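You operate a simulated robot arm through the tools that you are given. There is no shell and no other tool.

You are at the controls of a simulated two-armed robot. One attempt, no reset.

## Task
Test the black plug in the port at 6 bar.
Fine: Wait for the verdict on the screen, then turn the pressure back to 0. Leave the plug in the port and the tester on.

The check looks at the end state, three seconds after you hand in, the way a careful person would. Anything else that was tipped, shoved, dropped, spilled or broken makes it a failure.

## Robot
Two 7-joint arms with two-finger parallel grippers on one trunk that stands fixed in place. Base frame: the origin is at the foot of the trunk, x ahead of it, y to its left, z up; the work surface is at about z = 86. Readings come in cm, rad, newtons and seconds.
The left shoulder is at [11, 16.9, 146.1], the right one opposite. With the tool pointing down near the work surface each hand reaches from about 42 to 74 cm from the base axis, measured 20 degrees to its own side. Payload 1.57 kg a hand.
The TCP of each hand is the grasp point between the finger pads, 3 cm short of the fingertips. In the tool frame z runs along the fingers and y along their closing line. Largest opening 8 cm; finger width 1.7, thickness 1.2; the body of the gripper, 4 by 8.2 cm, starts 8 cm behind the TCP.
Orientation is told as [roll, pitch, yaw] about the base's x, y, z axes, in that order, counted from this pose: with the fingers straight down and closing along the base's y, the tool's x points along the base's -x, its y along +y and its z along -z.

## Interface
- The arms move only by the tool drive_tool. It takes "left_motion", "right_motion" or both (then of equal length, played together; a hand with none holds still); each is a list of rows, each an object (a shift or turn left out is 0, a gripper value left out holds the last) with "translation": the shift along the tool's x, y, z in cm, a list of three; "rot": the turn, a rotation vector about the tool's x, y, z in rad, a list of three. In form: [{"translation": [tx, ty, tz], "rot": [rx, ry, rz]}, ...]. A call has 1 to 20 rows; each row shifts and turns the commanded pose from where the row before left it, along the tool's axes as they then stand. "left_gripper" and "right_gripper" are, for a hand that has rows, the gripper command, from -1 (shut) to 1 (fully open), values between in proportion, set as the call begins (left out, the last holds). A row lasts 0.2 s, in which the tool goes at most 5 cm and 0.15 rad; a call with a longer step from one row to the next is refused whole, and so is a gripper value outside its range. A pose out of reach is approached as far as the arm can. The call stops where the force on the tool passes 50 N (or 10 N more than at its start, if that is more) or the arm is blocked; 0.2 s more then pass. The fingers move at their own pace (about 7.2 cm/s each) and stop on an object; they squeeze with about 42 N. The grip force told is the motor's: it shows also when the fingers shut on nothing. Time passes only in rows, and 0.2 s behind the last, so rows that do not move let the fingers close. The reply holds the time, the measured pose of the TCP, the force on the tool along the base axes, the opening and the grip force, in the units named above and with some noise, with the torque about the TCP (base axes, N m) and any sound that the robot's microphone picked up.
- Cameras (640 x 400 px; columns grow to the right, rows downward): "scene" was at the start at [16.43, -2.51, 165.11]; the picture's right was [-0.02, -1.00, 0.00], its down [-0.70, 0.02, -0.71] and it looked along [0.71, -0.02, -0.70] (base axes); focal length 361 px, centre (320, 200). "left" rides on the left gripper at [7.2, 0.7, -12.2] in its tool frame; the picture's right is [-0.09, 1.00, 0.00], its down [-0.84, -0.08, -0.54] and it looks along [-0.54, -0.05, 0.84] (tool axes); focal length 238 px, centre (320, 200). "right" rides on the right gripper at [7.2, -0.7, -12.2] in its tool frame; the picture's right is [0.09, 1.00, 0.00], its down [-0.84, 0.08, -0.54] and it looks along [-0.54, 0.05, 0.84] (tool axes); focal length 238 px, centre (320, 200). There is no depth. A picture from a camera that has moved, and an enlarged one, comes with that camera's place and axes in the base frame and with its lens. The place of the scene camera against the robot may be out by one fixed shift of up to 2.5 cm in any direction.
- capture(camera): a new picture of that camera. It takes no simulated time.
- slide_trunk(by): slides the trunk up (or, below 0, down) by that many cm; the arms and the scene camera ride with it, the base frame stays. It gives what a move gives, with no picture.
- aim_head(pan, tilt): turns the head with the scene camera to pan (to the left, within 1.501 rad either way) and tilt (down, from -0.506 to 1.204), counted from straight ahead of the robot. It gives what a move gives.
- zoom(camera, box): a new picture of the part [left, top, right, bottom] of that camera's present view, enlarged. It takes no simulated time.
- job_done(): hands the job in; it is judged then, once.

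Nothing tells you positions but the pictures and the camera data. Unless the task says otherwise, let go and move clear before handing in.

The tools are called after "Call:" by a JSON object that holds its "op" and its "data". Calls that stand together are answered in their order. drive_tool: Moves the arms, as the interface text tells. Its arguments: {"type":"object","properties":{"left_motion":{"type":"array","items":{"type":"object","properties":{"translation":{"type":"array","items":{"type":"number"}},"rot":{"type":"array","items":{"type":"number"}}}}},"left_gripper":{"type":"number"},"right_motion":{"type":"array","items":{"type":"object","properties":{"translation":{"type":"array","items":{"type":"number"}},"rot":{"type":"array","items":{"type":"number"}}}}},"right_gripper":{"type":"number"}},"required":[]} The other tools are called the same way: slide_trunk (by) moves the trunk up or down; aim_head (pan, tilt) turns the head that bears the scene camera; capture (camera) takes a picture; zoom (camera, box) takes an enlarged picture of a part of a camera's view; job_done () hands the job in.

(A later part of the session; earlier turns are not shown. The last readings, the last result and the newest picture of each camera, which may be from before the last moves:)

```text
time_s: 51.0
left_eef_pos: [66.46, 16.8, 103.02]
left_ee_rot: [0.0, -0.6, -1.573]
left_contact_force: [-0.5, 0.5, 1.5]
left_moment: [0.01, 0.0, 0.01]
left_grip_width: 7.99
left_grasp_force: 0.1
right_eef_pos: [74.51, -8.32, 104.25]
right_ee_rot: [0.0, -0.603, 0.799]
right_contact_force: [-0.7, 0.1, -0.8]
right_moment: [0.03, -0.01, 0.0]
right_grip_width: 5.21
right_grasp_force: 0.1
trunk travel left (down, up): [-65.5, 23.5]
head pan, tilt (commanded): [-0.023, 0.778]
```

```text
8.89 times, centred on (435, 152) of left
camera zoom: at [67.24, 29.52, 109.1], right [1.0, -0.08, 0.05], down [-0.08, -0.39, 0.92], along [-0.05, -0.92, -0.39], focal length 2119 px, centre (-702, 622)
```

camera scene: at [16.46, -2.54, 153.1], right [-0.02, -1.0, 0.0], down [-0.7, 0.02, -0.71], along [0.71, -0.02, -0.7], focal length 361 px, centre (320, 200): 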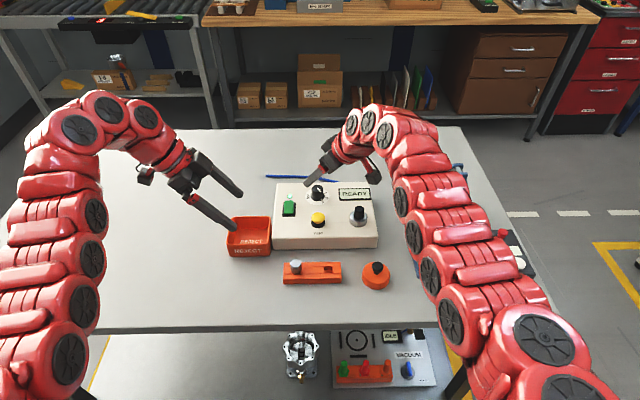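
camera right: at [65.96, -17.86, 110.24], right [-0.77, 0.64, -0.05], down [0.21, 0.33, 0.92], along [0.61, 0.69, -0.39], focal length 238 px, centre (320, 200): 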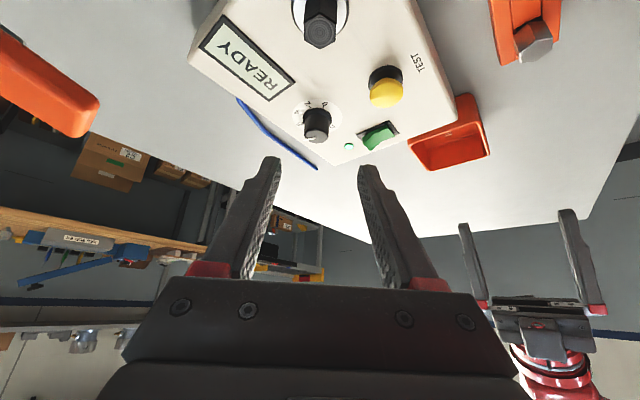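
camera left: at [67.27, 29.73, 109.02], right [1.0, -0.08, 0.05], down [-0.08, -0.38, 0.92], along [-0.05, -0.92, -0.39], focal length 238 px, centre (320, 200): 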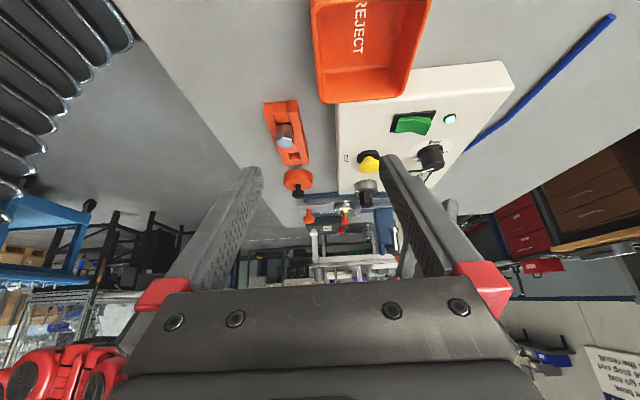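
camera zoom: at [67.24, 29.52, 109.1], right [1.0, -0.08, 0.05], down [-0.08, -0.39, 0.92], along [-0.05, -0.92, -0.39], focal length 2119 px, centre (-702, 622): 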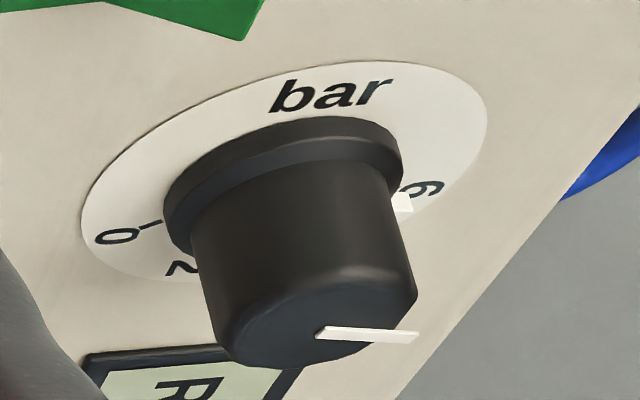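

From the scene camera the pointer has turned about 134° from 0, i.e. it's on the 6 mark (at the stop). Next the TEST button: measuring its position.

Call:
{"op": "zoom", "data": {"camera": "right", "box": [350, 50, 420, 120]}}

Call:
{"op": "zoom", "data": {"camera": "left", "box": [340, 130, 400, 190]}}

Call:
{"op": "zoom", "data": {"camera": "scene", "box": [300, 200, 340, 230]}}

```text
5.71 times, centred on (385, 85) of right
camera zoom: at [65.96, -17.86, 110.24], right [-0.77, 0.64, -0.05], down [0.21, 0.33, 0.92], along [0.61, 0.69, -0.39], focal length 1362 px, centre (-51, 857)
```

zoom: 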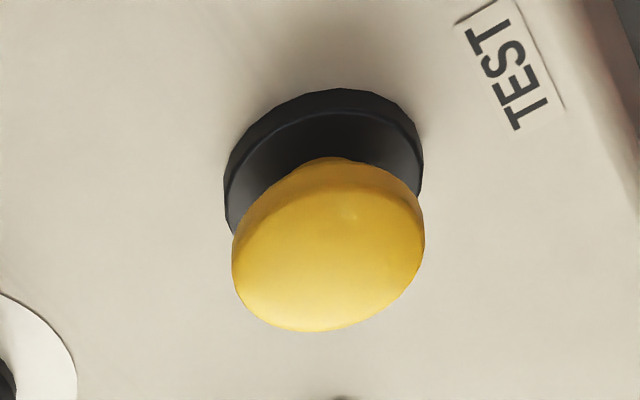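

```text
6.67 times, centred on (370, 160) of left
camera zoom: at [67.24, 29.52, 109.1], right [1.0, -0.08, 0.05], down [-0.08, -0.39, 0.92], along [-0.05, -0.92, -0.39], focal length 1589 px, centre (-13, 467)
```

zoom: 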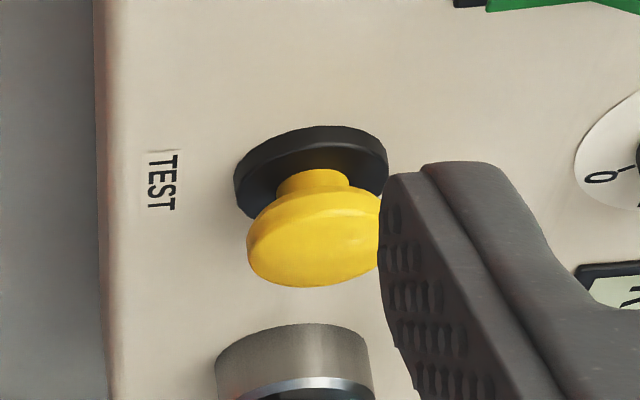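

```text
13.33 times, centred on (320, 215) of scene
camera zoom: at [16.39, -2.58, 153.11], right [-0.02, -1.0, 0.0], down [-0.7, 0.02, -0.71], along [0.71, -0.02, -0.7], focal length 4810 px, centre (320, 0)
```

zoom: 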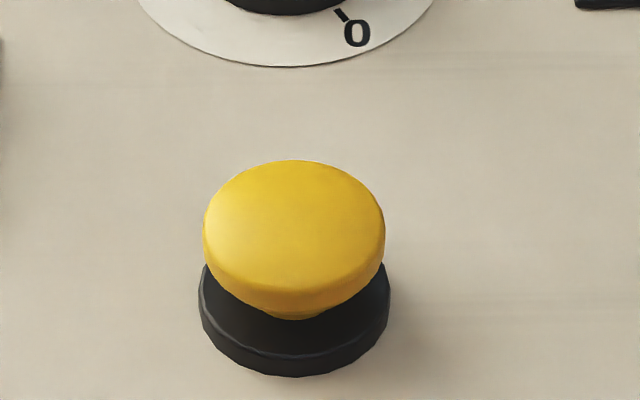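

The button cap is at about (72.85, -1.0), top z≈91.9. I'll reorient the right hand (nearly vertical), close the fingers and move over the button.

Call:
{"op": "drive_tool", "data": {"right_motion": [{"rot": [0.078, 0, 0.1133]}, {"rot": [0.078, 0, 0.1133]}, {"rot": [0.078, 0, 0.1133]}, {"rot": [0.078, 0, 0.1133]}, {"rot": [0, 0.118, 0]}, {"rot": [0, 0.118, 0]}, {"rot": [0, 0.117, 0]}], "right_gripper": -1}}

Call:
{"op": "capture", "data": {"camera": "right"}}

```text
time_s: 52.6
left_eef_pos: [66.45, 16.78, 102.98]
left_ee_rot: [0.0, -0.6, -1.571]
left_contact_force: [-0.1, 0.8, 0.0]
left_moment: [0.05, 0.03, 0.04]
left_grip_width: 7.98
left_grasp_force: 0.1
right_eef_pos: [74.47, -8.18, 104.09]
right_ee_rot: [0.001, -0.243, 0.247]
right_contact_force: [-0.9, -0.2, 0.5]
right_moment: [-0.02, 0.01, 0.01]
right_grip_width: 0.0
right_grasp_force: 21.0
trunk travel left (down, up): [-65.5, 23.5]
head pan, tilt (commanded): [-0.023, 0.778]
```

```text
taken
camera right: at [65.01, -11.19, 114.21], right [-0.33, 0.94, -0.02], down [0.64, 0.24, 0.73], along [0.69, 0.23, -0.68], focal length 238 px, centre (320, 200)
```

right: 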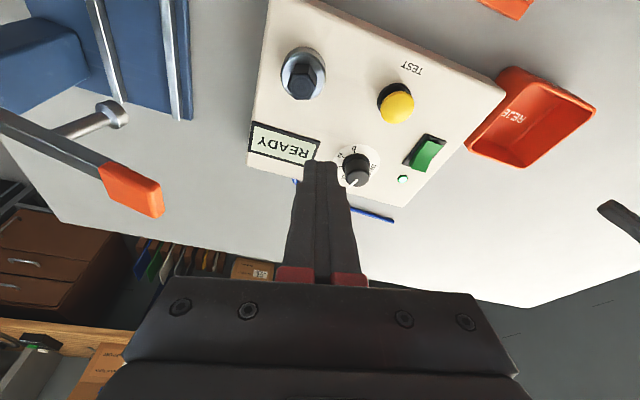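

Call:
{"op": "zoom", "data": {"camera": "right", "box": [360, 65, 440, 135]}}

```text
5.71 times, centred on (400, 100) of right
camera zoom: at [65.01, -11.19, 114.21], right [-0.33, 0.94, -0.02], down [0.64, 0.24, 0.73], along [0.69, 0.23, -0.68], focal length 1362 px, centre (-137, 771)
```

zoom: 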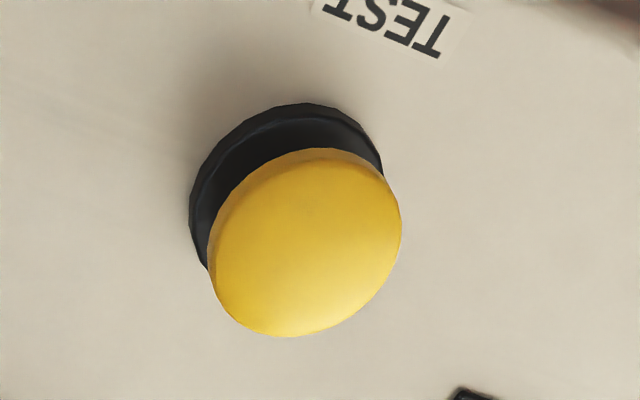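

Call:
{"op": "drive_tool", "data": {"right_motion": [{"translation": [-0.1, 3.69, 0.025]}, {"translation": [-0.1, 3.69, 0.025]}, {"translation": [0.734, 0, 2.96]}, {"translation": [0.734, 0, 2.96]}, {"translation": [0, 0, 0]}]}}

Call:
{"op": "capture", "data": {"camera": "right"}}

Call:
{"op": "zoom", "data": {"camera": "left", "box": [330, 110, 430, 210]}}

Call:
{"op": "zoom", "data": {"camera": "scene", "box": [260, 165, 390, 250]}}

```text
time_s: 53.8
left_eef_pos: [66.51, 16.76, 102.96]
left_ee_rot: [0.001, -0.6, -1.572]
left_contact_force: [-1.2, 0.4, 0.1]
left_moment: [0.02, 0.01, -0.01]
left_grip_width: 7.99
left_grasp_force: 0.1
right_eef_pos: [72.84, -0.99, 98.04]
right_ee_rot: [0.0, -0.246, 0.246]
right_contact_force: [-0.8, 0.1, 0.0]
right_moment: [0.01, 0.01, 0.02]
right_grip_width: 0.01
right_grasp_force: 21.6
trunk travel left (down, up): [-65.5, 23.5]
head pan, tilt (commanded): [-0.023, 0.778]
```

```text
taken
camera right: at [63.39, -4.1, 108.12], right [-0.33, 0.94, -0.02], down [0.64, 0.24, 0.73], along [0.7, 0.23, -0.68], focal length 238 px, centre (320, 200)
```

right: 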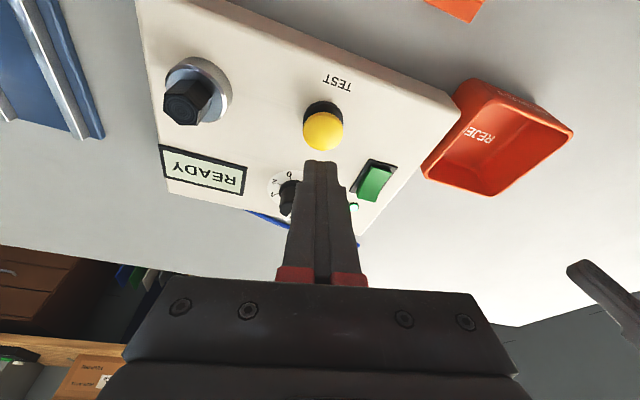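

```text
4.00 times, centred on (380, 160) of left
camera zoom: at [67.25, 29.57, 109.08], right [1.0, -0.08, 0.05], down [-0.08, -0.38, 0.92], along [-0.05, -0.92, -0.39], focal length 953 px, centre (80, 360)
```

zoom: 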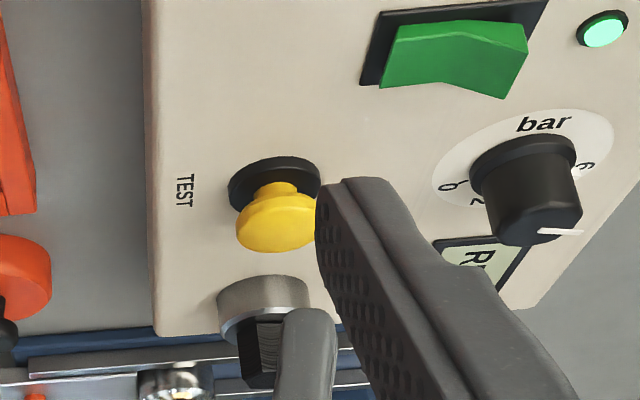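

```text
4.71 times, centred on (325, 208) of scene
camera zoom: at [16.4, -2.53, 153.11], right [-0.02, -1.0, 0.0], down [-0.7, 0.02, -0.71], along [0.71, -0.02, -0.7], focal length 1698 px, centre (296, 165)
```

zoom: 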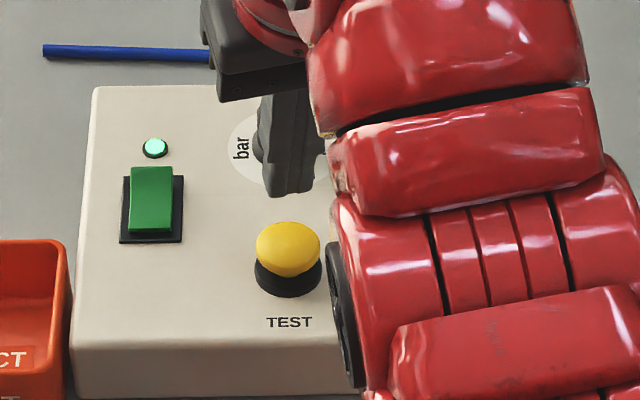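

Call:
{"op": "drive_tool", "data": {"right_motion": [{"translation": [0.34, 0, 1.36]}, {"translation": [0.34, 0, 1.36]}, {"translation": [0, 0, 0]}]}}

Call:
{"op": "zoom", "data": {"camera": "left", "box": [330, 110, 430, 210]}}

```text
time_s: 54.6
left_eef_pos: [66.45, 16.86, 102.94]
left_ee_rot: [-0.001, -0.6, -1.572]
left_contact_force: [0.0, -0.1, 0.0]
left_moment: [0.0, 0.01, 0.01]
left_grip_width: 8.0
left_grasp_force: 0.0
right_eef_pos: [72.98, -1.13, 95.31]
right_ee_rot: [0.001, -0.251, 0.246]
right_contact_force: [-1.1, 0.1, 0.5]
right_moment: [0.0, 0.0, 0.0]
right_grip_width: 0.01
right_grasp_force: 21.2
trunk travel left (down, up): [-65.5, 23.5]
head pan, tilt (commanded): [-0.023, 0.778]
```

```text
4.00 times, centred on (380, 160) of left
camera zoom: at [67.26, 29.58, 109.07], right [1.0, -0.08, 0.05], down [-0.08, -0.38, 0.92], along [-0.05, -0.92, -0.39], focal length 953 px, centre (80, 360)
```

zoom: 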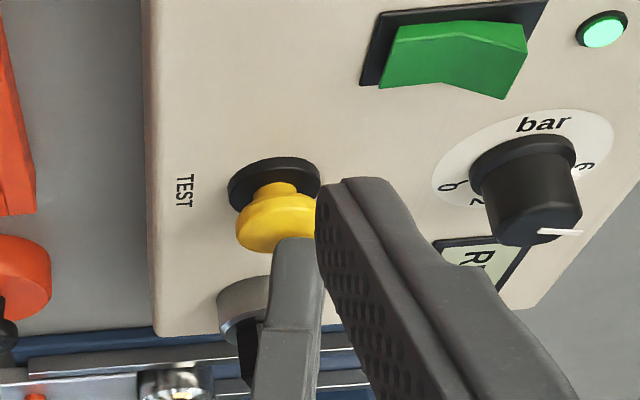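

Fingertips are right at the button. Pressing down gently in small steps.

Call:
{"op": "drive_tool", "data": {"right_motion": [{"translation": [0.05, 0, 0.2]}, {"translation": [0.05, 0, 0.2]}, {"translation": [0.05, 0, 0.2]}]}}

Call:
{"op": "capture", "data": {"camera": "right"}}

Call:
{"op": "zoom", "data": {"camera": "left", "box": [330, 110, 430, 210]}}

```text
time_s: 55.4
left_eef_pos: [66.36, 16.74, 102.98]
left_ee_rot: [-0.001, -0.6, -1.572]
left_contact_force: [0.4, 0.4, 0.3]
left_moment: [0.0, -0.02, -0.01]
left_grip_width: 7.99
left_grasp_force: 0.1
right_eef_pos: [72.96, -1.09, 94.69]
right_ee_rot: [0.0, -0.248, 0.244]
right_contact_force: [1.5, 1.3, 4.3]
right_moment: [-0.01, -0.03, 0.06]
right_grip_width: 0.0
right_grasp_force: 20.9
trunk travel left (down, up): [-65.5, 23.5]
head pan, tilt (commanded): [-0.023, 0.778]
```

```text
taken
camera right: at [63.42, -4.08, 104.74], right [-0.33, 0.94, -0.02], down [0.64, 0.24, 0.73], along [0.7, 0.23, -0.68], focal length 238 px, centre (320, 200)
```

right: 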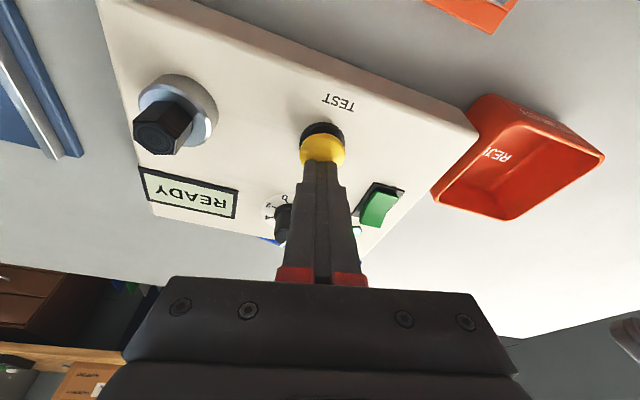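

```text
4.00 times, centred on (380, 160) of left
camera zoom: at [67.23, 29.57, 109.09], right [1.0, -0.08, 0.05], down [-0.08, -0.38, 0.92], along [-0.05, -0.92, -0.39], focal length 953 px, centre (80, 360)
```

zoom: 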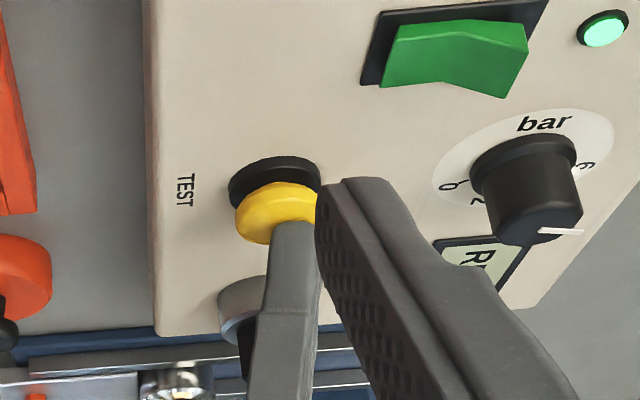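

Call:
{"op": "drive_tool", "data": {"right_motion": [{"translation": [0.05, 0, 0.2]}, {"translation": [0.05, 0, 0.2]}, {"translation": [0, 0, 0]}]}}

Call:
{"op": "zoom", "data": {"camera": "right", "box": [120, 150, 260, 230]}}

Call:
{"op": "zoom", "data": {"camera": "left", "box": [330, 110, 430, 210]}}

```text
time_s: 56.2
left_eef_pos: [66.42, 16.76, 102.96]
left_ee_rot: [-0.001, -0.601, -1.572]
left_contact_force: [-0.3, -0.1, -1.2]
left_moment: [0.02, -0.01, -0.01]
left_grip_width: 7.97
left_grasp_force: 0.0
right_eef_pos: [72.91, -1.11, 94.31]
right_ee_rot: [0.001, -0.25, 0.247]
right_contact_force: [1.9, 0.5, 7.4]
right_moment: [-0.01, -0.07, 0.02]
right_grip_width: 0.01
right_grasp_force: 21.4
trunk travel left (down, up): [-65.5, 23.5]
head pan, tilt (commanded): [-0.023, 0.778]
heard: click
```

```text
4.57 times, centred on (190, 190) of right
camera zoom: at [63.41, -4.07, 104.37], right [-0.33, 0.94, -0.02], down [0.64, 0.24, 0.73], along [0.7, 0.23, -0.68], focal length 1090 px, centre (914, 246)
```

zoom: 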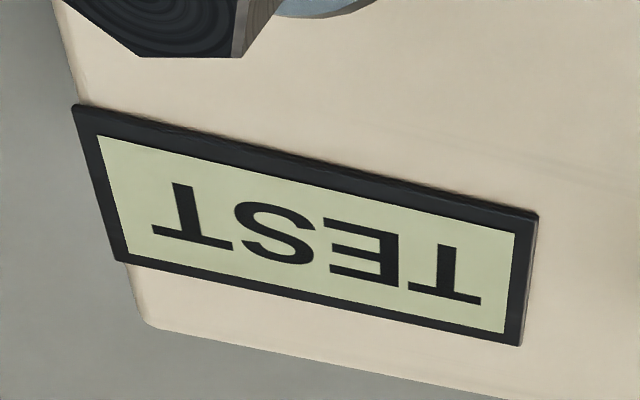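

```text
4.00 times, centred on (380, 160) of left
camera zoom: at [67.21, 29.58, 109.11], right [1.0, -0.08, 0.05], down [-0.08, -0.38, 0.92], along [-0.05, -0.92, -0.39], focal length 953 px, centre (80, 360)
```

zoom: 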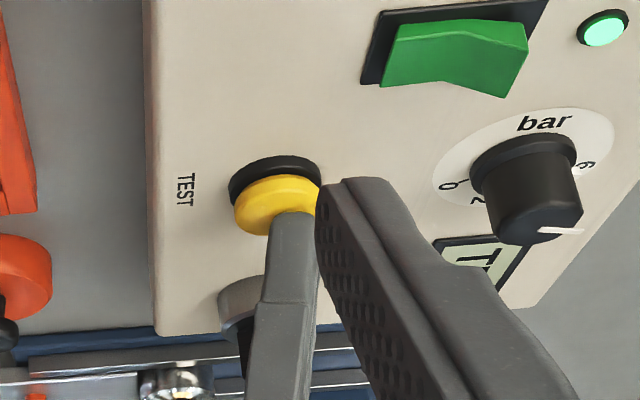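

Click heard, and the screen now reads TEST. I'll hold still and wait for the verdict.

Call:
{"op": "drive_tool", "data": {"right_motion": [{"translation": [0, 0, 0]}, {"translation": [0, 0, 0]}, {"translation": [0, 0, 0]}, {"translation": [0, 0, 0]}, {"translation": [0, 0, 0]}]}}

Call:
{"op": "zoom", "data": {"camera": "right", "box": [120, 150, 260, 230]}}

```text
time_s: 57.4
left_eef_pos: [66.48, 16.72, 102.9]
left_ee_rot: [0.001, -0.602, -1.572]
left_contact_force: [-0.6, -0.1, 0.1]
left_moment: [0.0, 0.05, 0.0]
left_grip_width: 8.02
left_grasp_force: 0.0
right_eef_pos: [73.02, -1.11, 94.42]
right_ee_rot: [-0.001, -0.249, 0.246]
right_contact_force: [3.5, 0.5, 10.4]
right_moment: [0.01, -0.09, 0.01]
right_grip_width: 0.02
right_grasp_force: 21.2
trunk travel left (down, up): [-65.5, 23.5]
head pan, tilt (commanded): [-0.023, 0.778]
```

```text
4.57 times, centred on (190, 190) of right
camera zoom: at [63.41, -4.07, 104.37], right [-0.33, 0.94, -0.02], down [0.64, 0.24, 0.73], along [0.7, 0.23, -0.68], focal length 1090 px, centre (914, 246)
```

zoom: 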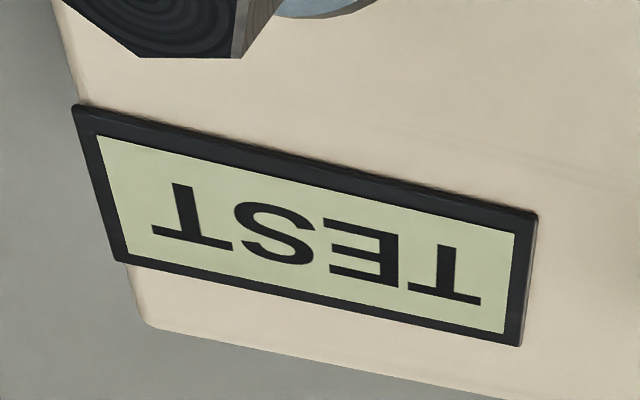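

Call:
{"op": "drive_tool", "data": {"right_motion": [{"translation": [0, 0, 0]}, {"translation": [0, 0, 0]}, {"translation": [0, 0, 0]}, {"translation": [0, 0, 0]}, {"translation": [0, 0, 0]}, {"translation": [0, 0, 0]}, {"translation": [0, 0, 0]}, {"translation": [0, 0, 0]}, {"translation": [0, 0, 0]}, {"translation": [0, 0, 0]}]}}

Call:
{"op": "zoom", "data": {"camera": "right", "box": [120, 150, 260, 230]}}

```text
time_s: 59.6
left_eef_pos: [66.42, 16.8, 102.95]
left_ee_rot: [-0.001, -0.601, -1.572]
left_contact_force: [-0.1, 0.7, 0.5]
left_moment: [-0.03, -0.01, 0.01]
left_grip_width: 8.0
left_grasp_force: 0.0
right_eef_pos: [72.88, -1.1, 94.31]
right_ee_rot: [-0.001, -0.249, 0.245]
right_contact_force: [4.7, -1.1, 11.8]
right_moment: [-0.01, -0.11, 0.0]
right_grip_width: 0.0
right_grasp_force: 21.3
trunk travel left (down, up): [-65.5, 23.5]
head pan, tilt (commanded): [-0.023, 0.778]
```

```text
4.57 times, centred on (190, 190) of right
camera zoom: at [63.39, -4.07, 104.37], right [-0.33, 0.94, -0.02], down [0.64, 0.24, 0.73], along [0.7, 0.23, -0.68], focal length 1090 px, centre (914, 246)
```

zoom: 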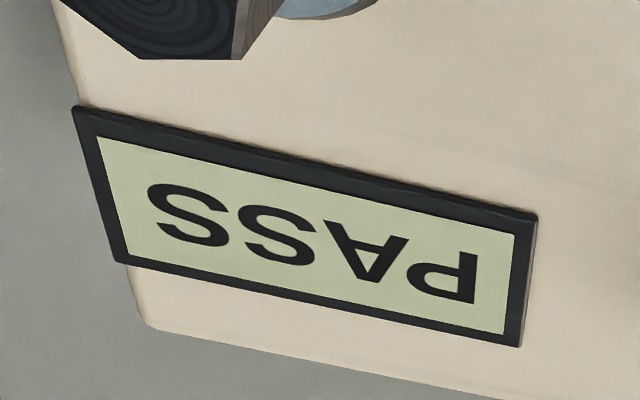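

The verdict is PASS. I'll lift off the button and bring the right hand back above the knob to turn the pressure back to 0.

Call:
{"op": "drive_tool", "data": {"right_motion": [{"translation": [-0.8, 0, -3.13]}, {"translation": [-0.8, 0, -3.13]}, {"translation": [-0.8, 0, -3.13]}, {"translation": [-1.645, -0.63, 0.418]}, {"translation": [-1.645, -0.63, 0.418]}, {"rot": [0, -0.15, 0]}, {"translation": [-1.61, -0.645, 0.678]}, {"translation": [-1.61, -0.645, 0.678]}, {"rot": [0, -0.1, 0]}, {"rot": [0, -0.1, 0]}]}}

Call:
{"op": "drive_tool", "data": {"right_motion": [{"rot": [-0.0796, 0, -0.1164]}, {"rot": [-0.0796, 0, -0.1164]}, {"rot": [-0.0796, 0, -0.1164]}, {"rot": [-0.0796, 0, -0.1164]}], "right_gripper": 0.3}}

Call:
{"op": "zoom", "data": {"camera": "scene", "box": [260, 165, 390, 250]}}

Call:
{"op": "capture", "data": {"camera": "right"}}

```text
time_s: 61.8
left_eef_pos: [66.34, 16.79, 103.07]
left_ee_rot: [0.0, -0.598, -1.572]
left_contact_force: [0.1, -0.5, -0.2]
left_moment: [0.01, 0.0, -0.01]
left_grip_width: 7.98
left_grasp_force: 0.1
right_eef_pos: [80.27, -1.86, 103.78]
right_ee_rot: [-0.001, -0.596, 0.247]
right_contact_force: [0.4, 0.3, 0.4]
right_moment: [0.02, 0.0, 0.0]
right_grip_width: 0.01
right_grasp_force: 21.3
trunk travel left (down, up): [-65.5, 23.5]
head pan, tilt (commanded): [-0.023, 0.778]
```

```text
time_s: 62.8
left_eef_pos: [66.57, 16.77, 102.95]
left_ee_rot: [0.0, -0.596, -1.572]
left_contact_force: [0.7, 0.0, 0.2]
left_moment: [-0.02, 0.01, -0.02]
left_grip_width: 8.02
left_grasp_force: 0.0
right_eef_pos: [80.25, -1.86, 103.73]
right_ee_rot: [-0.001, -0.596, 0.811]
right_contact_force: [0.0, 0.1, -0.4]
right_moment: [-0.02, 0.0, 0.03]
right_grip_width: 5.19
right_grasp_force: 0.0
trunk travel left (down, up): [-65.5, 23.5]
head pan, tilt (commanded): [-0.023, 0.778]
```

```text
4.71 times, centred on (325, 208) of scene
camera zoom: at [16.44, -2.56, 153.11], right [-0.02, -1.0, 0.0], down [-0.7, 0.02, -0.71], along [0.71, -0.02, -0.7], focal length 1698 px, centre (296, 165)
```

zoom: 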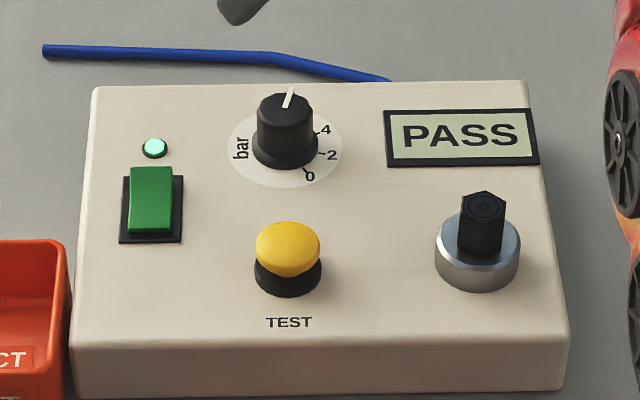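

```text
taken
camera right: at [71.96, -11.53, 109.89], right [-0.78, 0.63, -0.05], down [0.21, 0.33, 0.92], along [0.59, 0.7, -0.39], focal length 238 px, centre (320, 200)
```

right: 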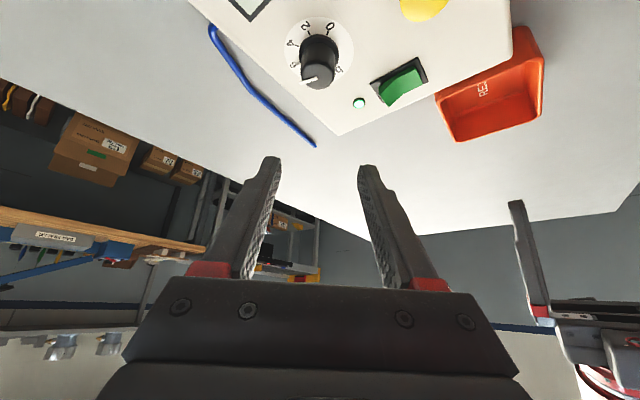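

Call:
{"op": "drive_tool", "data": {"right_motion": [{"translation": [1.8, -0.296, 3.069]}, {"translation": [1.8, -0.296, 3.069]}, {"translation": [0, 0, 0]}]}}

Call:
{"op": "zoom", "data": {"camera": "right", "box": [240, 60, 400, 220]}}

```text
time_s: 63.6
left_eef_pos: [66.51, 16.66, 103.03]
left_ee_rot: [0.0, -0.6, -1.572]
left_contact_force: [0.8, 0.3, 0.7]
left_moment: [-0.02, -0.02, 0.03]
left_grip_width: 8.01
left_grasp_force: 0.1
right_eef_pos: [80.95, -2.05, 96.74]
right_ee_rot: [0.001, -0.598, 0.811]
right_contact_force: [0.1, -0.3, -0.5]
right_moment: [-0.04, 0.02, 0.01]
right_grip_width: 5.21
right_grasp_force: 0.0
trunk travel left (down, up): [-65.5, 23.5]
head pan, tilt (commanded): [-0.023, 0.778]
```

```text
2.50 times, centred on (320, 140) of right
camera zoom: at [72.67, -11.64, 102.81], right [-0.77, 0.63, -0.05], down [0.21, 0.33, 0.92], along [0.6, 0.7, -0.39], focal length 596 px, centre (320, 350)
```

zoom: 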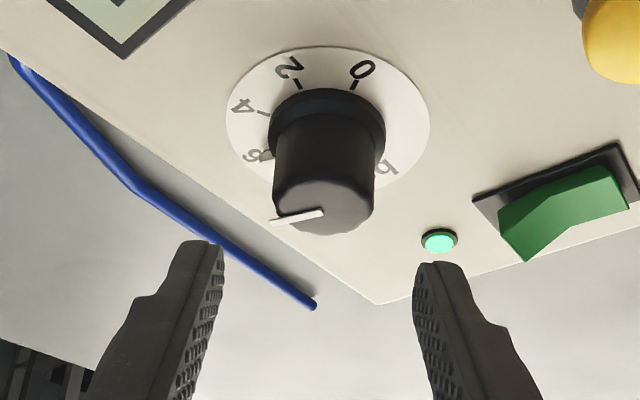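

Call:
{"op": "drive_tool", "data": {"right_motion": [{"translation": [0.87, 0.06, 1.283]}, {"translation": [0.87, 0.06, 1.283]}, {"translation": [0, 0, 0]}]}}

Call:
{"op": "zoom", "data": {"camera": "right", "box": [240, 60, 400, 220]}}

Call:
{"op": "zoom", "data": {"camera": "left", "box": [390, 110, 490, 210]}}

```text
time_s: 64.4
left_eef_pos: [66.45, 16.79, 102.95]
left_ee_rot: [0.0, -0.599, -1.573]
left_contact_force: [-0.4, 0.1, -1.1]
left_moment: [-0.02, -0.04, 0.01]
left_grip_width: 7.99
left_grasp_force: 0.1
right_eef_pos: [80.97, -1.9, 93.72]
right_ee_rot: [0.0, -0.596, 0.81]
right_contact_force: [-0.7, 0.1, 0.1]
right_moment: [-0.02, 0.01, -0.02]
right_grip_width: 5.2
right_grasp_force: 0.0
trunk travel left (down, up): [-65.5, 23.5]
head pan, tilt (commanded): [-0.023, 0.778]
```

```text
2.50 times, centred on (320, 140) of right
camera zoom: at [72.6, -11.55, 99.74], right [-0.77, 0.63, -0.05], down [0.21, 0.33, 0.92], along [0.6, 0.7, -0.39], focal length 596 px, centre (320, 350)
```

zoom: 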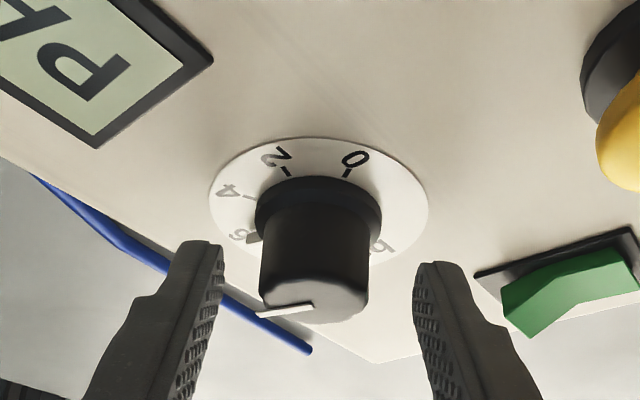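

```text
4.00 times, centred on (440, 160) of left
camera zoom: at [67.26, 29.58, 109.07], right [1.0, -0.08, 0.05], down [-0.08, -0.38, 0.92], along [-0.05, -0.92, -0.39], focal length 953 px, centre (-160, 360)
```

zoom: 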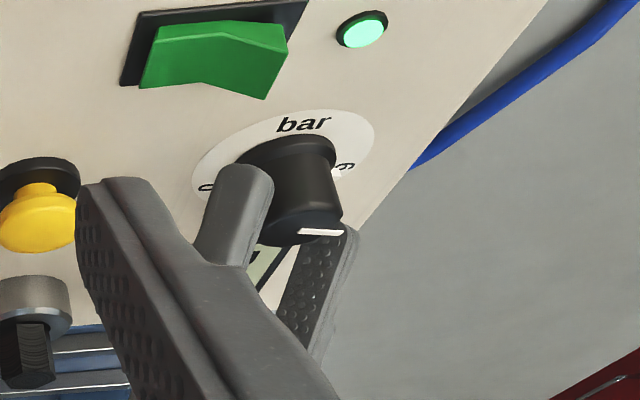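

Call:
{"op": "drive_tool", "data": {"right_motion": [{"translation": [0, 0, 0]}, {"translation": [0, 0, 0]}, {"translation": [0, 0, 0]}], "right_gripper": -1}}

Call:
{"op": "drive_tool", "data": {"right_motion": [{"translation": [0, 0.178, 0], "rot": [0.0834, 0, 0.1217]}, {"translation": [0, 0.178, 0], "rot": [0.0834, 0, 0.1217]}, {"translation": [0, 0.178, 0], "rot": [0.0834, 0, 0.1217]}, {"translation": [0, 0.178, 0], "rot": [0.0834, 0, 0.1217]}]}}

Call:
{"op": "zoom", "data": {"camera": "right", "box": [240, 60, 400, 220]}}

```text
time_s: 65.2
left_eef_pos: [66.54, 16.77, 103.0]
left_ee_rot: [0.001, -0.599, -1.574]
left_contact_force: [0.5, 0.0, -0.2]
left_moment: [-0.03, 0.04, 0.03]
left_grip_width: 8.01
left_grasp_force: 0.2
right_eef_pos: [80.99, -2.08, 93.65]
right_ee_rot: [0.0, -0.597, 0.807]
right_contact_force: [4.8, -3.9, 2.2]
right_moment: [-0.23, 0.08, -0.18]
right_grip_width: 3.11
right_grasp_force: 39.6
trunk travel left (down, up): [-65.5, 23.5]
head pan, tilt (commanded): [-0.023, 0.778]
```

```text
time_s: 66.2
left_eef_pos: [66.48, 16.71, 102.9]
left_ee_rot: [-0.002, -0.6, -1.573]
left_contact_force: [1.3, -0.4, 0.4]
left_moment: [0.0, -0.03, -0.03]
left_grip_width: 7.97
left_grasp_force: 0.1
right_eef_pos: [80.58, -1.33, 93.71]
right_ee_rot: [-0.001, -0.6, 0.218]
right_contact_force: [6.0, -4.0, 2.5]
right_moment: [-0.52, 0.04, -0.03]
right_grip_width: 3.11
right_grasp_force: 40.3
trunk travel left (down, up): [-65.5, 23.5]
head pan, tilt (commanded): [-0.023, 0.778]
```

```text
2.50 times, centred on (320, 140) of right
camera zoom: at [68.23, -4.62, 99.75], right [-0.29, 0.96, -0.05], down [0.36, 0.16, 0.92], along [0.89, 0.25, -0.39], focal length 596 px, centre (320, 350)
```

zoom: 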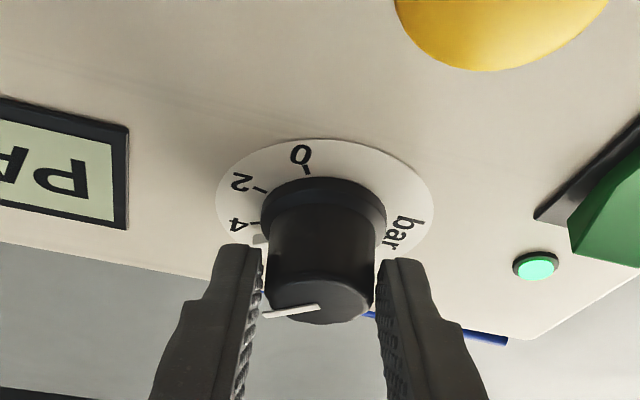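

Call:
{"op": "drive_tool", "data": {"right_motion": [{"translation": [0, 0.178, 0], "rot": [0.0834, 0, 0.1217]}, {"translation": [0, 0.178, 0], "rot": [0.0834, 0, 0.1217]}, {"translation": [0, 0.178, 0], "rot": [0.0834, 0, 0.1217]}, {"translation": [0, 0.178, 0], "rot": [0.0834, 0, 0.1217]}, {"translation": [0, 0, 0]}]}}

Call:
{"op": "drive_tool", "data": {"right_motion": [{"translation": [0, 0, 0]}, {"translation": [0, 0, 0]}], "right_gripper": 0.3}}

Call:
{"op": "drive_tool", "data": {"right_motion": [{"translation": [-0.85, 0, -1.237]}, {"translation": [-0.85, 0, -1.237]}]}}

Call:
{"op": "zoom", "data": {"camera": "right", "box": [240, 60, 400, 220]}}

```text
time_s: 67.4
left_eef_pos: [66.59, 16.79, 102.83]
left_ee_rot: [0.0, -0.601, -1.572]
left_contact_force: [-0.9, -0.4, 0.2]
left_moment: [0.0, 0.03, -0.03]
left_grip_width: 8.0
left_grasp_force: 0.1
right_eef_pos: [80.7, -0.47, 93.68]
right_ee_rot: [-0.001, -0.6, -0.368]
right_contact_force: [10.4, 2.0, 6.1]
right_moment: [0.03, -0.16, 0.09]
right_grip_width: 3.07
right_grasp_force: 39.7
trunk travel left (down, up): [-65.5, 23.5]
head pan, tilt (commanded): [-0.023, 0.778]
```

```text
time_s: 68.0
left_eef_pos: [66.42, 16.64, 102.98]
left_ee_rot: [0.0, -0.602, -1.573]
left_contact_force: [-0.3, 0.6, -0.6]
left_moment: [0.02, 0.0, 0.01]
left_grip_width: 8.0
left_grasp_force: 0.0
right_eef_pos: [80.43, -0.6, 93.69]
right_ee_rot: [-0.004, -0.6, -0.369]
right_contact_force: [-1.0, 0.0, 0.4]
right_moment: [-0.03, 0.0, -0.02]
right_grip_width: 5.21
right_grasp_force: 0.1
trunk travel left (down, up): [-65.5, 23.5]
head pan, tilt (commanded): [-0.023, 0.778]
```

```text
time_s: 68.6
left_eef_pos: [66.47, 16.8, 102.97]
left_ee_rot: [0.001, -0.6, -1.573]
left_contact_force: [0.1, -0.2, -0.5]
left_moment: [-0.01, 0.0, 0.0]
left_grip_width: 7.99
left_grasp_force: 0.1
right_eef_pos: [80.53, -0.48, 96.7]
right_ee_rot: [-0.004, -0.597, -0.367]
right_contact_force: [-0.2, 0.2, -0.2]
right_moment: [0.02, 0.0, -0.02]
right_grip_width: 5.2
right_grasp_force: 0.0
trunk travel left (down, up): [-65.5, 23.5]
head pan, tilt (commanded): [-0.023, 0.778]
```

```text
2.50 times, centred on (320, 140) of right
camera zoom: at [68.37, 3.59, 102.71], right [0.29, 0.96, -0.06], down [0.39, -0.06, 0.92], along [0.88, -0.29, -0.39], focal length 596 px, centre (320, 350)
```

zoom: 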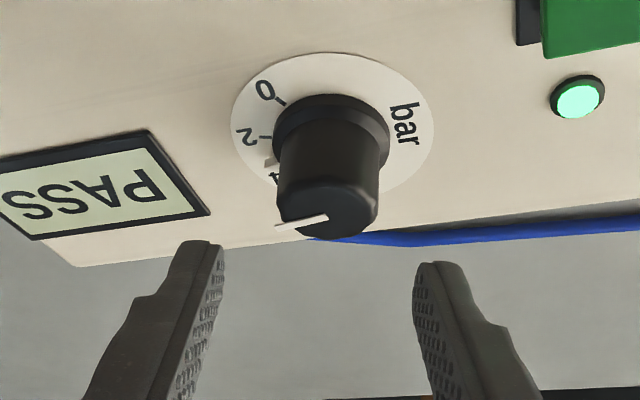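

Half way back (~3 bar), screen still PASS. Swinging back in the air for the second return stroke.

Call:
{"op": "drive_tool", "data": {"right_motion": [{"translation": [0, -0.178, 0], "rot": [-0.0834, 0, -0.1217]}, {"translation": [0, -0.178, 0], "rot": [-0.0834, 0, -0.1217]}, {"translation": [0, -0.178, 0], "rot": [-0.0834, 0, -0.1217]}, {"translation": [0, -0.178, 0], "rot": [-0.0834, 0, -0.1217]}, {"translation": [0, -0.178, 0], "rot": [-0.0834, 0, -0.1217]}, {"translation": [0, -0.178, 0], "rot": [-0.0834, 0, -0.1217]}, {"translation": [0, -0.178, 0], "rot": [-0.0834, 0, -0.1217]}, {"translation": [0, -0.178, 0], "rot": [-0.0834, 0, -0.1217]}, {"translation": [0, 0, 0]}]}}

Call:
{"op": "zoom", "data": {"camera": "right", "box": [240, 60, 400, 220]}}

```text
time_s: 70.6
left_eef_pos: [66.48, 16.86, 102.9]
left_ee_rot: [0.0, -0.6, -1.571]
left_contact_force: [-0.4, -1.5, -0.2]
left_moment: [-0.03, 0.0, 0.0]
left_grip_width: 8.0
left_grasp_force: 0.1
right_eef_pos: [80.73, -1.86, 96.65]
right_ee_rot: [0.001, -0.599, 0.811]
right_contact_force: [0.7, 0.1, 0.1]
right_moment: [-0.01, 0.0, 0.0]
right_grip_width: 5.2
right_grasp_force: 0.1
trunk travel left (down, up): [-65.5, 23.5]
head pan, tilt (commanded): [-0.023, 0.778]
```

```text
2.50 times, centred on (320, 140) of right
camera zoom: at [72.42, -11.53, 102.75], right [-0.77, 0.63, -0.05], down [0.21, 0.33, 0.92], along [0.6, 0.7, -0.39], focal length 596 px, centre (320, 350)
```

zoom: 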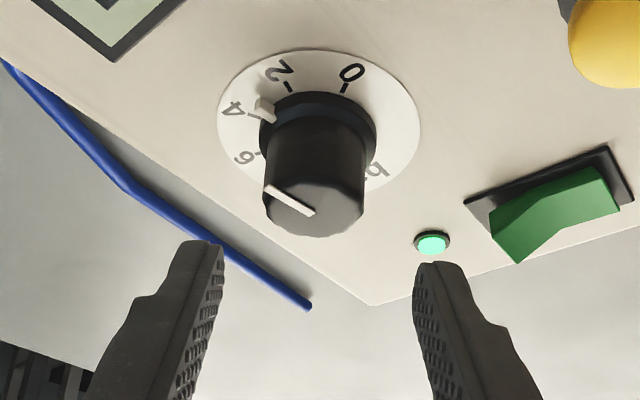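

Call:
{"op": "drive_tool", "data": {"right_motion": [{"translation": [0.811, -0.096, 1.2625]}, {"translation": [0.811, -0.096, 1.2625]}, {"translation": [0, 0, 0]}]}}

Call:
{"op": "zoom", "data": {"camera": "right", "box": [240, 60, 400, 220]}}

```text
time_s: 71.4
left_eef_pos: [66.45, 16.84, 102.87]
left_ee_rot: [0.0, -0.6, -1.572]
left_contact_force: [-0.2, 0.1, 0.0]
left_moment: [0.0, -0.01, 0.01]
left_grip_width: 8.0
left_grasp_force: 0.1
right_eef_pos: [80.93, -1.89, 93.66]
right_ee_rot: [0.001, -0.595, 0.811]
right_contact_force: [0.8, -0.5, -0.2]
right_moment: [-0.01, 0.0, -0.01]
right_grip_width: 5.19
right_grasp_force: 0.1
trunk travel left (down, up): [-65.5, 23.5]
head pan, tilt (commanded): [-0.023, 0.778]
```

```text
2.50 times, centred on (320, 140) of right
camera zoom: at [72.56, -11.62, 99.7], right [-0.77, 0.63, -0.05], down [0.21, 0.33, 0.92], along [0.6, 0.7, -0.39], focal length 596 px, centre (320, 350)
```

zoom: 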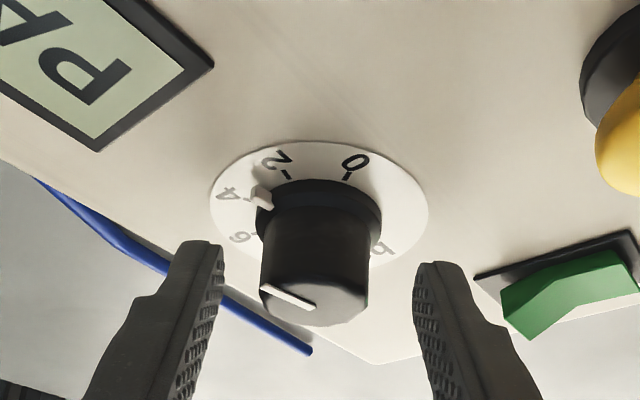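

Call:
{"op": "drive_tool", "data": {"right_motion": [{"translation": [0, 0, 0]}, {"translation": [0, 0, 0]}, {"translation": [0, 0, 0]}], "right_gripper": -1}}

Call:
{"op": "drive_tool", "data": {"right_motion": [{"translation": [0, 0.178, 0], "rot": [0.0834, 0, 0.1217]}, {"translation": [0, 0.178, 0], "rot": [0.0834, 0, 0.1217]}, {"translation": [0, 0.178, 0], "rot": [0.0834, 0, 0.1217]}, {"translation": [0, 0.178, 0], "rot": [0.0834, 0, 0.1217]}, {"translation": [0, 0.178, 0], "rot": [0.0834, 0, 0.1217]}, {"translation": [0, 0.178, 0], "rot": [0.0834, 0, 0.1217]}, {"translation": [0, 0.178, 0], "rot": [0.0834, 0, 0.1217]}]}}

Call:
{"op": "zoom", "data": {"camera": "right", "box": [240, 60, 400, 220]}}

```text
time_s: 72.2
left_eef_pos: [66.48, 16.79, 102.82]
left_ee_rot: [0.001, -0.6, -1.572]
left_contact_force: [-0.2, -0.8, 0.7]
left_moment: [0.01, 0.02, 0.0]
left_grip_width: 8.01
left_grasp_force: 0.0
right_eef_pos: [81.02, -2.08, 93.55]
right_ee_rot: [0.0, -0.595, 0.812]
right_contact_force: [2.5, -2.5, 0.4]
right_moment: [-0.34, -0.41, -0.07]
right_grip_width: 3.16
right_grasp_force: 39.7
trunk travel left (down, up): [-65.5, 23.5]
head pan, tilt (commanded): [-0.023, 0.778]
```

```text
time_s: 73.8
left_eef_pos: [66.56, 16.86, 102.9]
left_ee_rot: [0.0, -0.601, -1.573]
left_contact_force: [-0.1, -0.1, 0.9]
left_moment: [0.01, -0.03, -0.02]
left_grip_width: 7.99
left_grasp_force: 0.1
right_eef_pos: [80.6, -0.66, 93.65]
right_ee_rot: [-0.001, -0.598, -0.221]
right_contact_force: [0.3, 3.7, -2.0]
right_moment: [0.01, 0.61, 0.08]
right_grip_width: 3.15
right_grasp_force: 39.7
trunk travel left (down, up): [-65.5, 23.5]
head pan, tilt (commanded): [-0.023, 0.778]
```

```text
2.50 times, centred on (320, 140) of right
camera zoom: at [67.89, 1.61, 99.76], right [0.15, 0.99, -0.05], down [0.39, -0.01, 0.92], along [0.91, -0.16, -0.39], focal length 596 px, centre (320, 350)
```

zoom: 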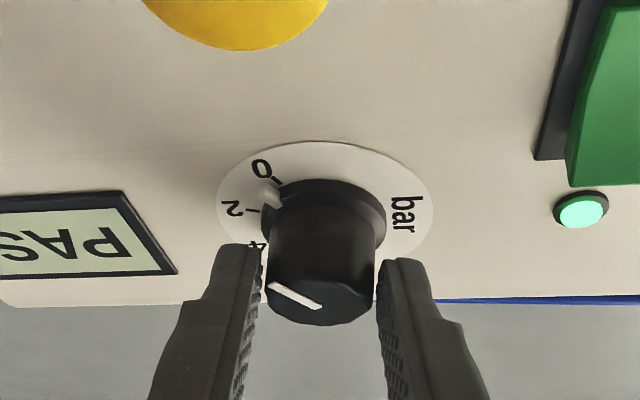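

Call:
{"op": "drive_tool", "data": {"right_motion": [{"translation": [0, 0.178, 0], "rot": [0.0834, 0, 0.1217]}, {"translation": [0, 0.06, 0], "rot": [0.0283, 0, 0.0412]}, {"translation": [0, 0, 0]}]}}

Call:
{"op": "zoom", "data": {"camera": "right", "box": [240, 60, 400, 220]}}

```text
time_s: 74.6
left_eef_pos: [66.61, 16.87, 102.87]
left_ee_rot: [-0.001, -0.601, -1.572]
left_contact_force: [0.3, 0.0, 0.2]
left_moment: [0.01, -0.02, 0.01]
left_grip_width: 7.98
left_grasp_force: 0.1
right_eef_pos: [80.52, -0.36, 93.75]
right_ee_rot: [-0.003, -0.6, -0.418]
right_contact_force: [3.3, 7.0, 1.1]
right_moment: [0.62, 0.22, 0.52]
right_grip_width: 3.16
right_grasp_force: 40.1
trunk travel left (down, up): [-65.5, 23.5]
head pan, tilt (commanded): [-0.023, 0.778]
```

```text
2.50 times, centred on (320, 140) of right
camera zoom: at [68.64, 4.33, 99.73], right [0.34, 0.94, -0.05], down [0.38, -0.08, 0.92], along [0.86, -0.33, -0.39], focal length 596 px, centre (320, 350)
```

zoom: 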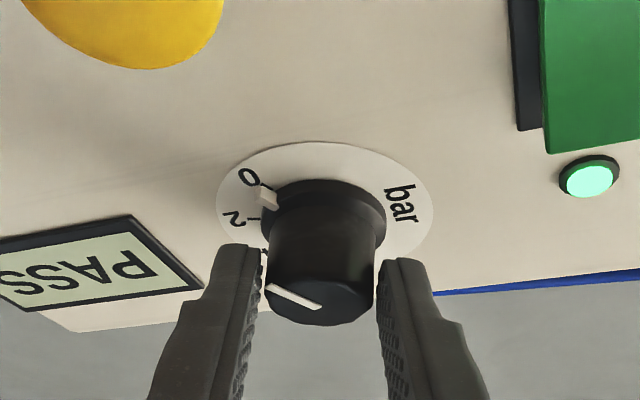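

Torque again indicates the end stop at 0. Releasing, lifting, and checking the pointer.

Call:
{"op": "drive_tool", "data": {"right_motion": [{"translation": [0, 0, 0]}, {"translation": [0, 0, 0]}], "right_gripper": 0.3}}

Call:
{"op": "drive_tool", "data": {"right_motion": [{"translation": [-0.85, 0, -1.237]}, {"translation": [-0.85, 0, -1.237]}, {"translation": [-1.4, 0, -2.06]}, {"translation": [-1.4, 0, -2.06]}]}}

Call:
{"op": "zoom", "data": {"camera": "right", "box": [260, 30, 380, 130]}}

Call:
{"op": "zoom", "data": {"camera": "left", "box": [390, 110, 490, 210]}}

```text
time_s: 75.2
left_eef_pos: [66.55, 16.86, 103.0]
left_ee_rot: [0.0, -0.6, -1.573]
left_contact_force: [0.4, 0.6, 0.5]
left_moment: [-0.06, 0.03, -0.03]
left_grip_width: 8.0
left_grasp_force: 0.0
right_eef_pos: [80.54, -0.64, 93.72]
right_ee_rot: [-0.005, -0.599, -0.416]
right_contact_force: [0.5, -1.3, 0.9]
right_moment: [0.01, 0.02, -0.01]
right_grip_width: 5.19
right_grasp_force: 0.1
trunk travel left (down, up): [-65.5, 23.5]
head pan, tilt (commanded): [-0.023, 0.778]
```

```text
time_s: 76.2
left_eef_pos: [66.46, 16.76, 103.03]
left_ee_rot: [0.0, -0.601, -1.573]
left_contact_force: [0.5, 0.5, -0.5]
left_moment: [-0.01, -0.02, 0.0]
left_grip_width: 7.98
left_grasp_force: 0.0
right_eef_pos: [80.65, -0.5, 101.73]
right_ee_rot: [-0.003, -0.601, -0.417]
right_contact_force: [0.5, -1.1, -1.1]
right_moment: [0.01, 0.0, 0.0]
right_grip_width: 5.19
right_grasp_force: 0.0
trunk travel left (down, up): [-65.5, 23.5]
head pan, tilt (commanded): [-0.023, 0.778]
```

```text
4.00 times, centred on (320, 80) of right
camera zoom: at [68.59, 4.23, 107.78], right [0.34, 0.94, -0.06], down [0.38, -0.08, 0.92], along [0.86, -0.33, -0.39], focal length 953 px, centre (320, 680)
```

zoom: 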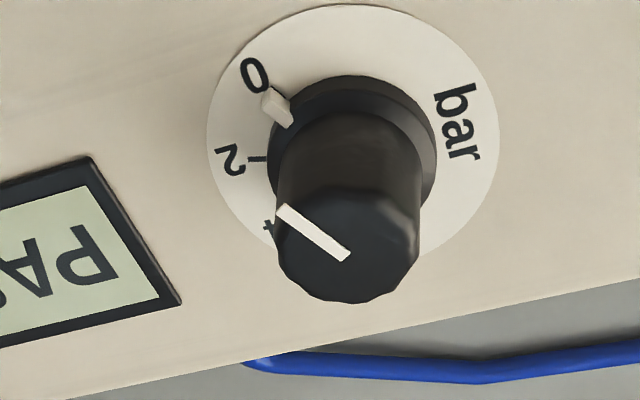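

```text
4.00 times, centred on (440, 160) of left
camera zoom: at [67.24, 29.58, 109.09], right [1.0, -0.08, 0.05], down [-0.08, -0.38, 0.92], along [-0.05, -0.92, -0.39], focal length 953 px, centre (-160, 360)
```

zoom: 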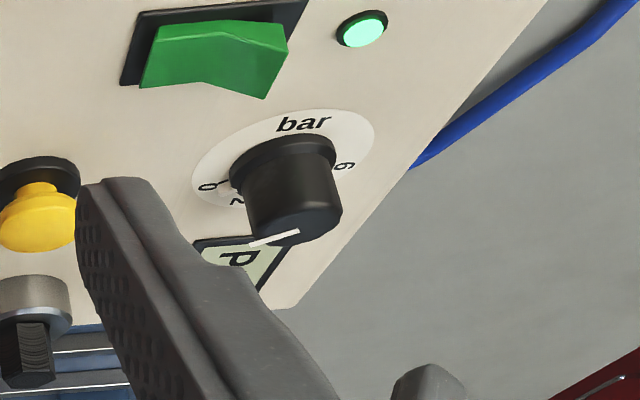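

The pointer tab is back at 0 and the screen shows PASS. Now retreating the right hand clear of the tester.

Call:
{"op": "drive_tool", "data": {"right_motion": [{"translation": [-1.695, 0, -2.475]}, {"translation": [0.555, -2.18, -1.349], "rot": [0, 0.1, 0]}, {"translation": [0.687, -2.18, -1.287], "rot": [0, 0.1, 0]}, {"translation": [0.812, -2.18, -1.212], "rot": [0, 0.1, 0]}, {"translation": [0.93, -2.18, -1.125], "rot": [0, 0.1, 0]}, {"translation": [1.037, -2.18, -1.026], "rot": [0, 0.1, 0]}]}}

Call:
{"op": "capture", "data": {"camera": "scene"}}

Call:
{"op": "zoom", "data": {"camera": "scene", "box": [260, 165, 390, 250]}}

Call:
{"op": "zoom", "data": {"camera": "scene", "box": [300, 175, 340, 205]}}

```text
time_s: 77.6
left_eef_pos: [66.48, 16.58, 103.02]
left_ee_rot: [0.0, -0.6, -1.574]
left_contact_force: [-0.8, -0.6, 0.3]
left_moment: [0.0, 0.02, -0.01]
left_grip_width: 8.0
left_grasp_force: 0.0
right_eef_pos: [70.33, -8.2, 108.73]
right_ee_rot: [0.0, -0.1, -0.419]
right_contact_force: [0.5, 1.0, -0.1]
right_moment: [-0.01, 0.02, 0.0]
right_grip_width: 5.19
right_grasp_force: 0.1
trunk travel left (down, up): [-65.5, 23.5]
head pan, tilt (commanded): [-0.023, 0.778]
```

```text
taken
camera scene: at [16.4, -2.63, 153.11], right [-0.02, -1.0, 0.0], down [-0.7, 0.02, -0.71], along [0.71, -0.02, -0.7], focal length 361 px, centre (320, 200)
```

scene: 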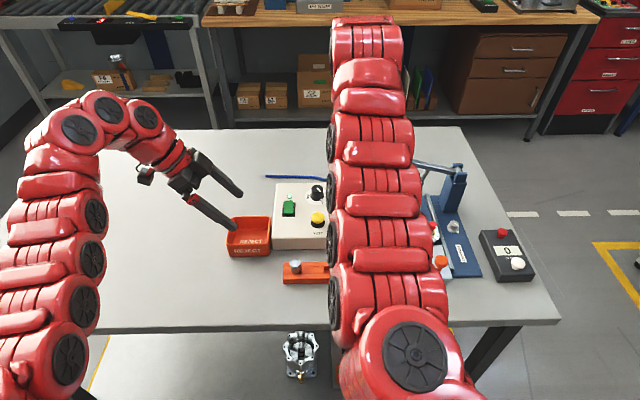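

```text
4.71 times, centred on (325, 208) of scene
camera zoom: at [16.4, -2.63, 153.11], right [-0.02, -1.0, 0.0], down [-0.7, 0.02, -0.71], along [0.71, -0.02, -0.7], focal length 1698 px, centre (296, 165)
```

zoom: 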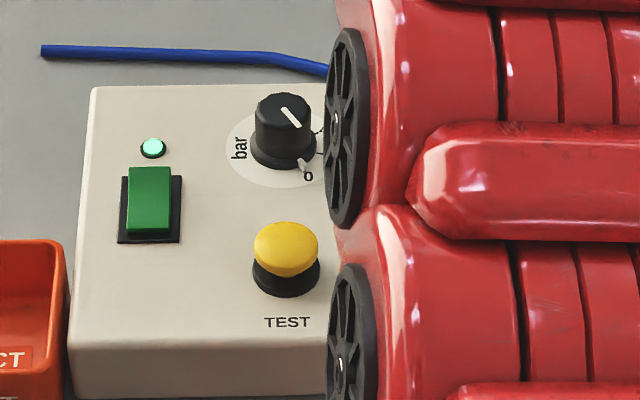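

```text
13.33 times, centred on (320, 190) of scene
camera zoom: at [16.4, -2.63, 153.11], right [-0.02, -1.0, 0.0], down [-0.7, 0.02, -0.71], along [0.71, -0.02, -0.7], focal length 4810 px, centre (320, 333)
```

zoom: 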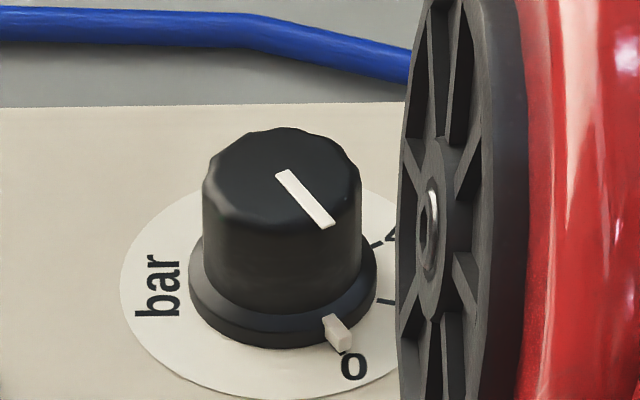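

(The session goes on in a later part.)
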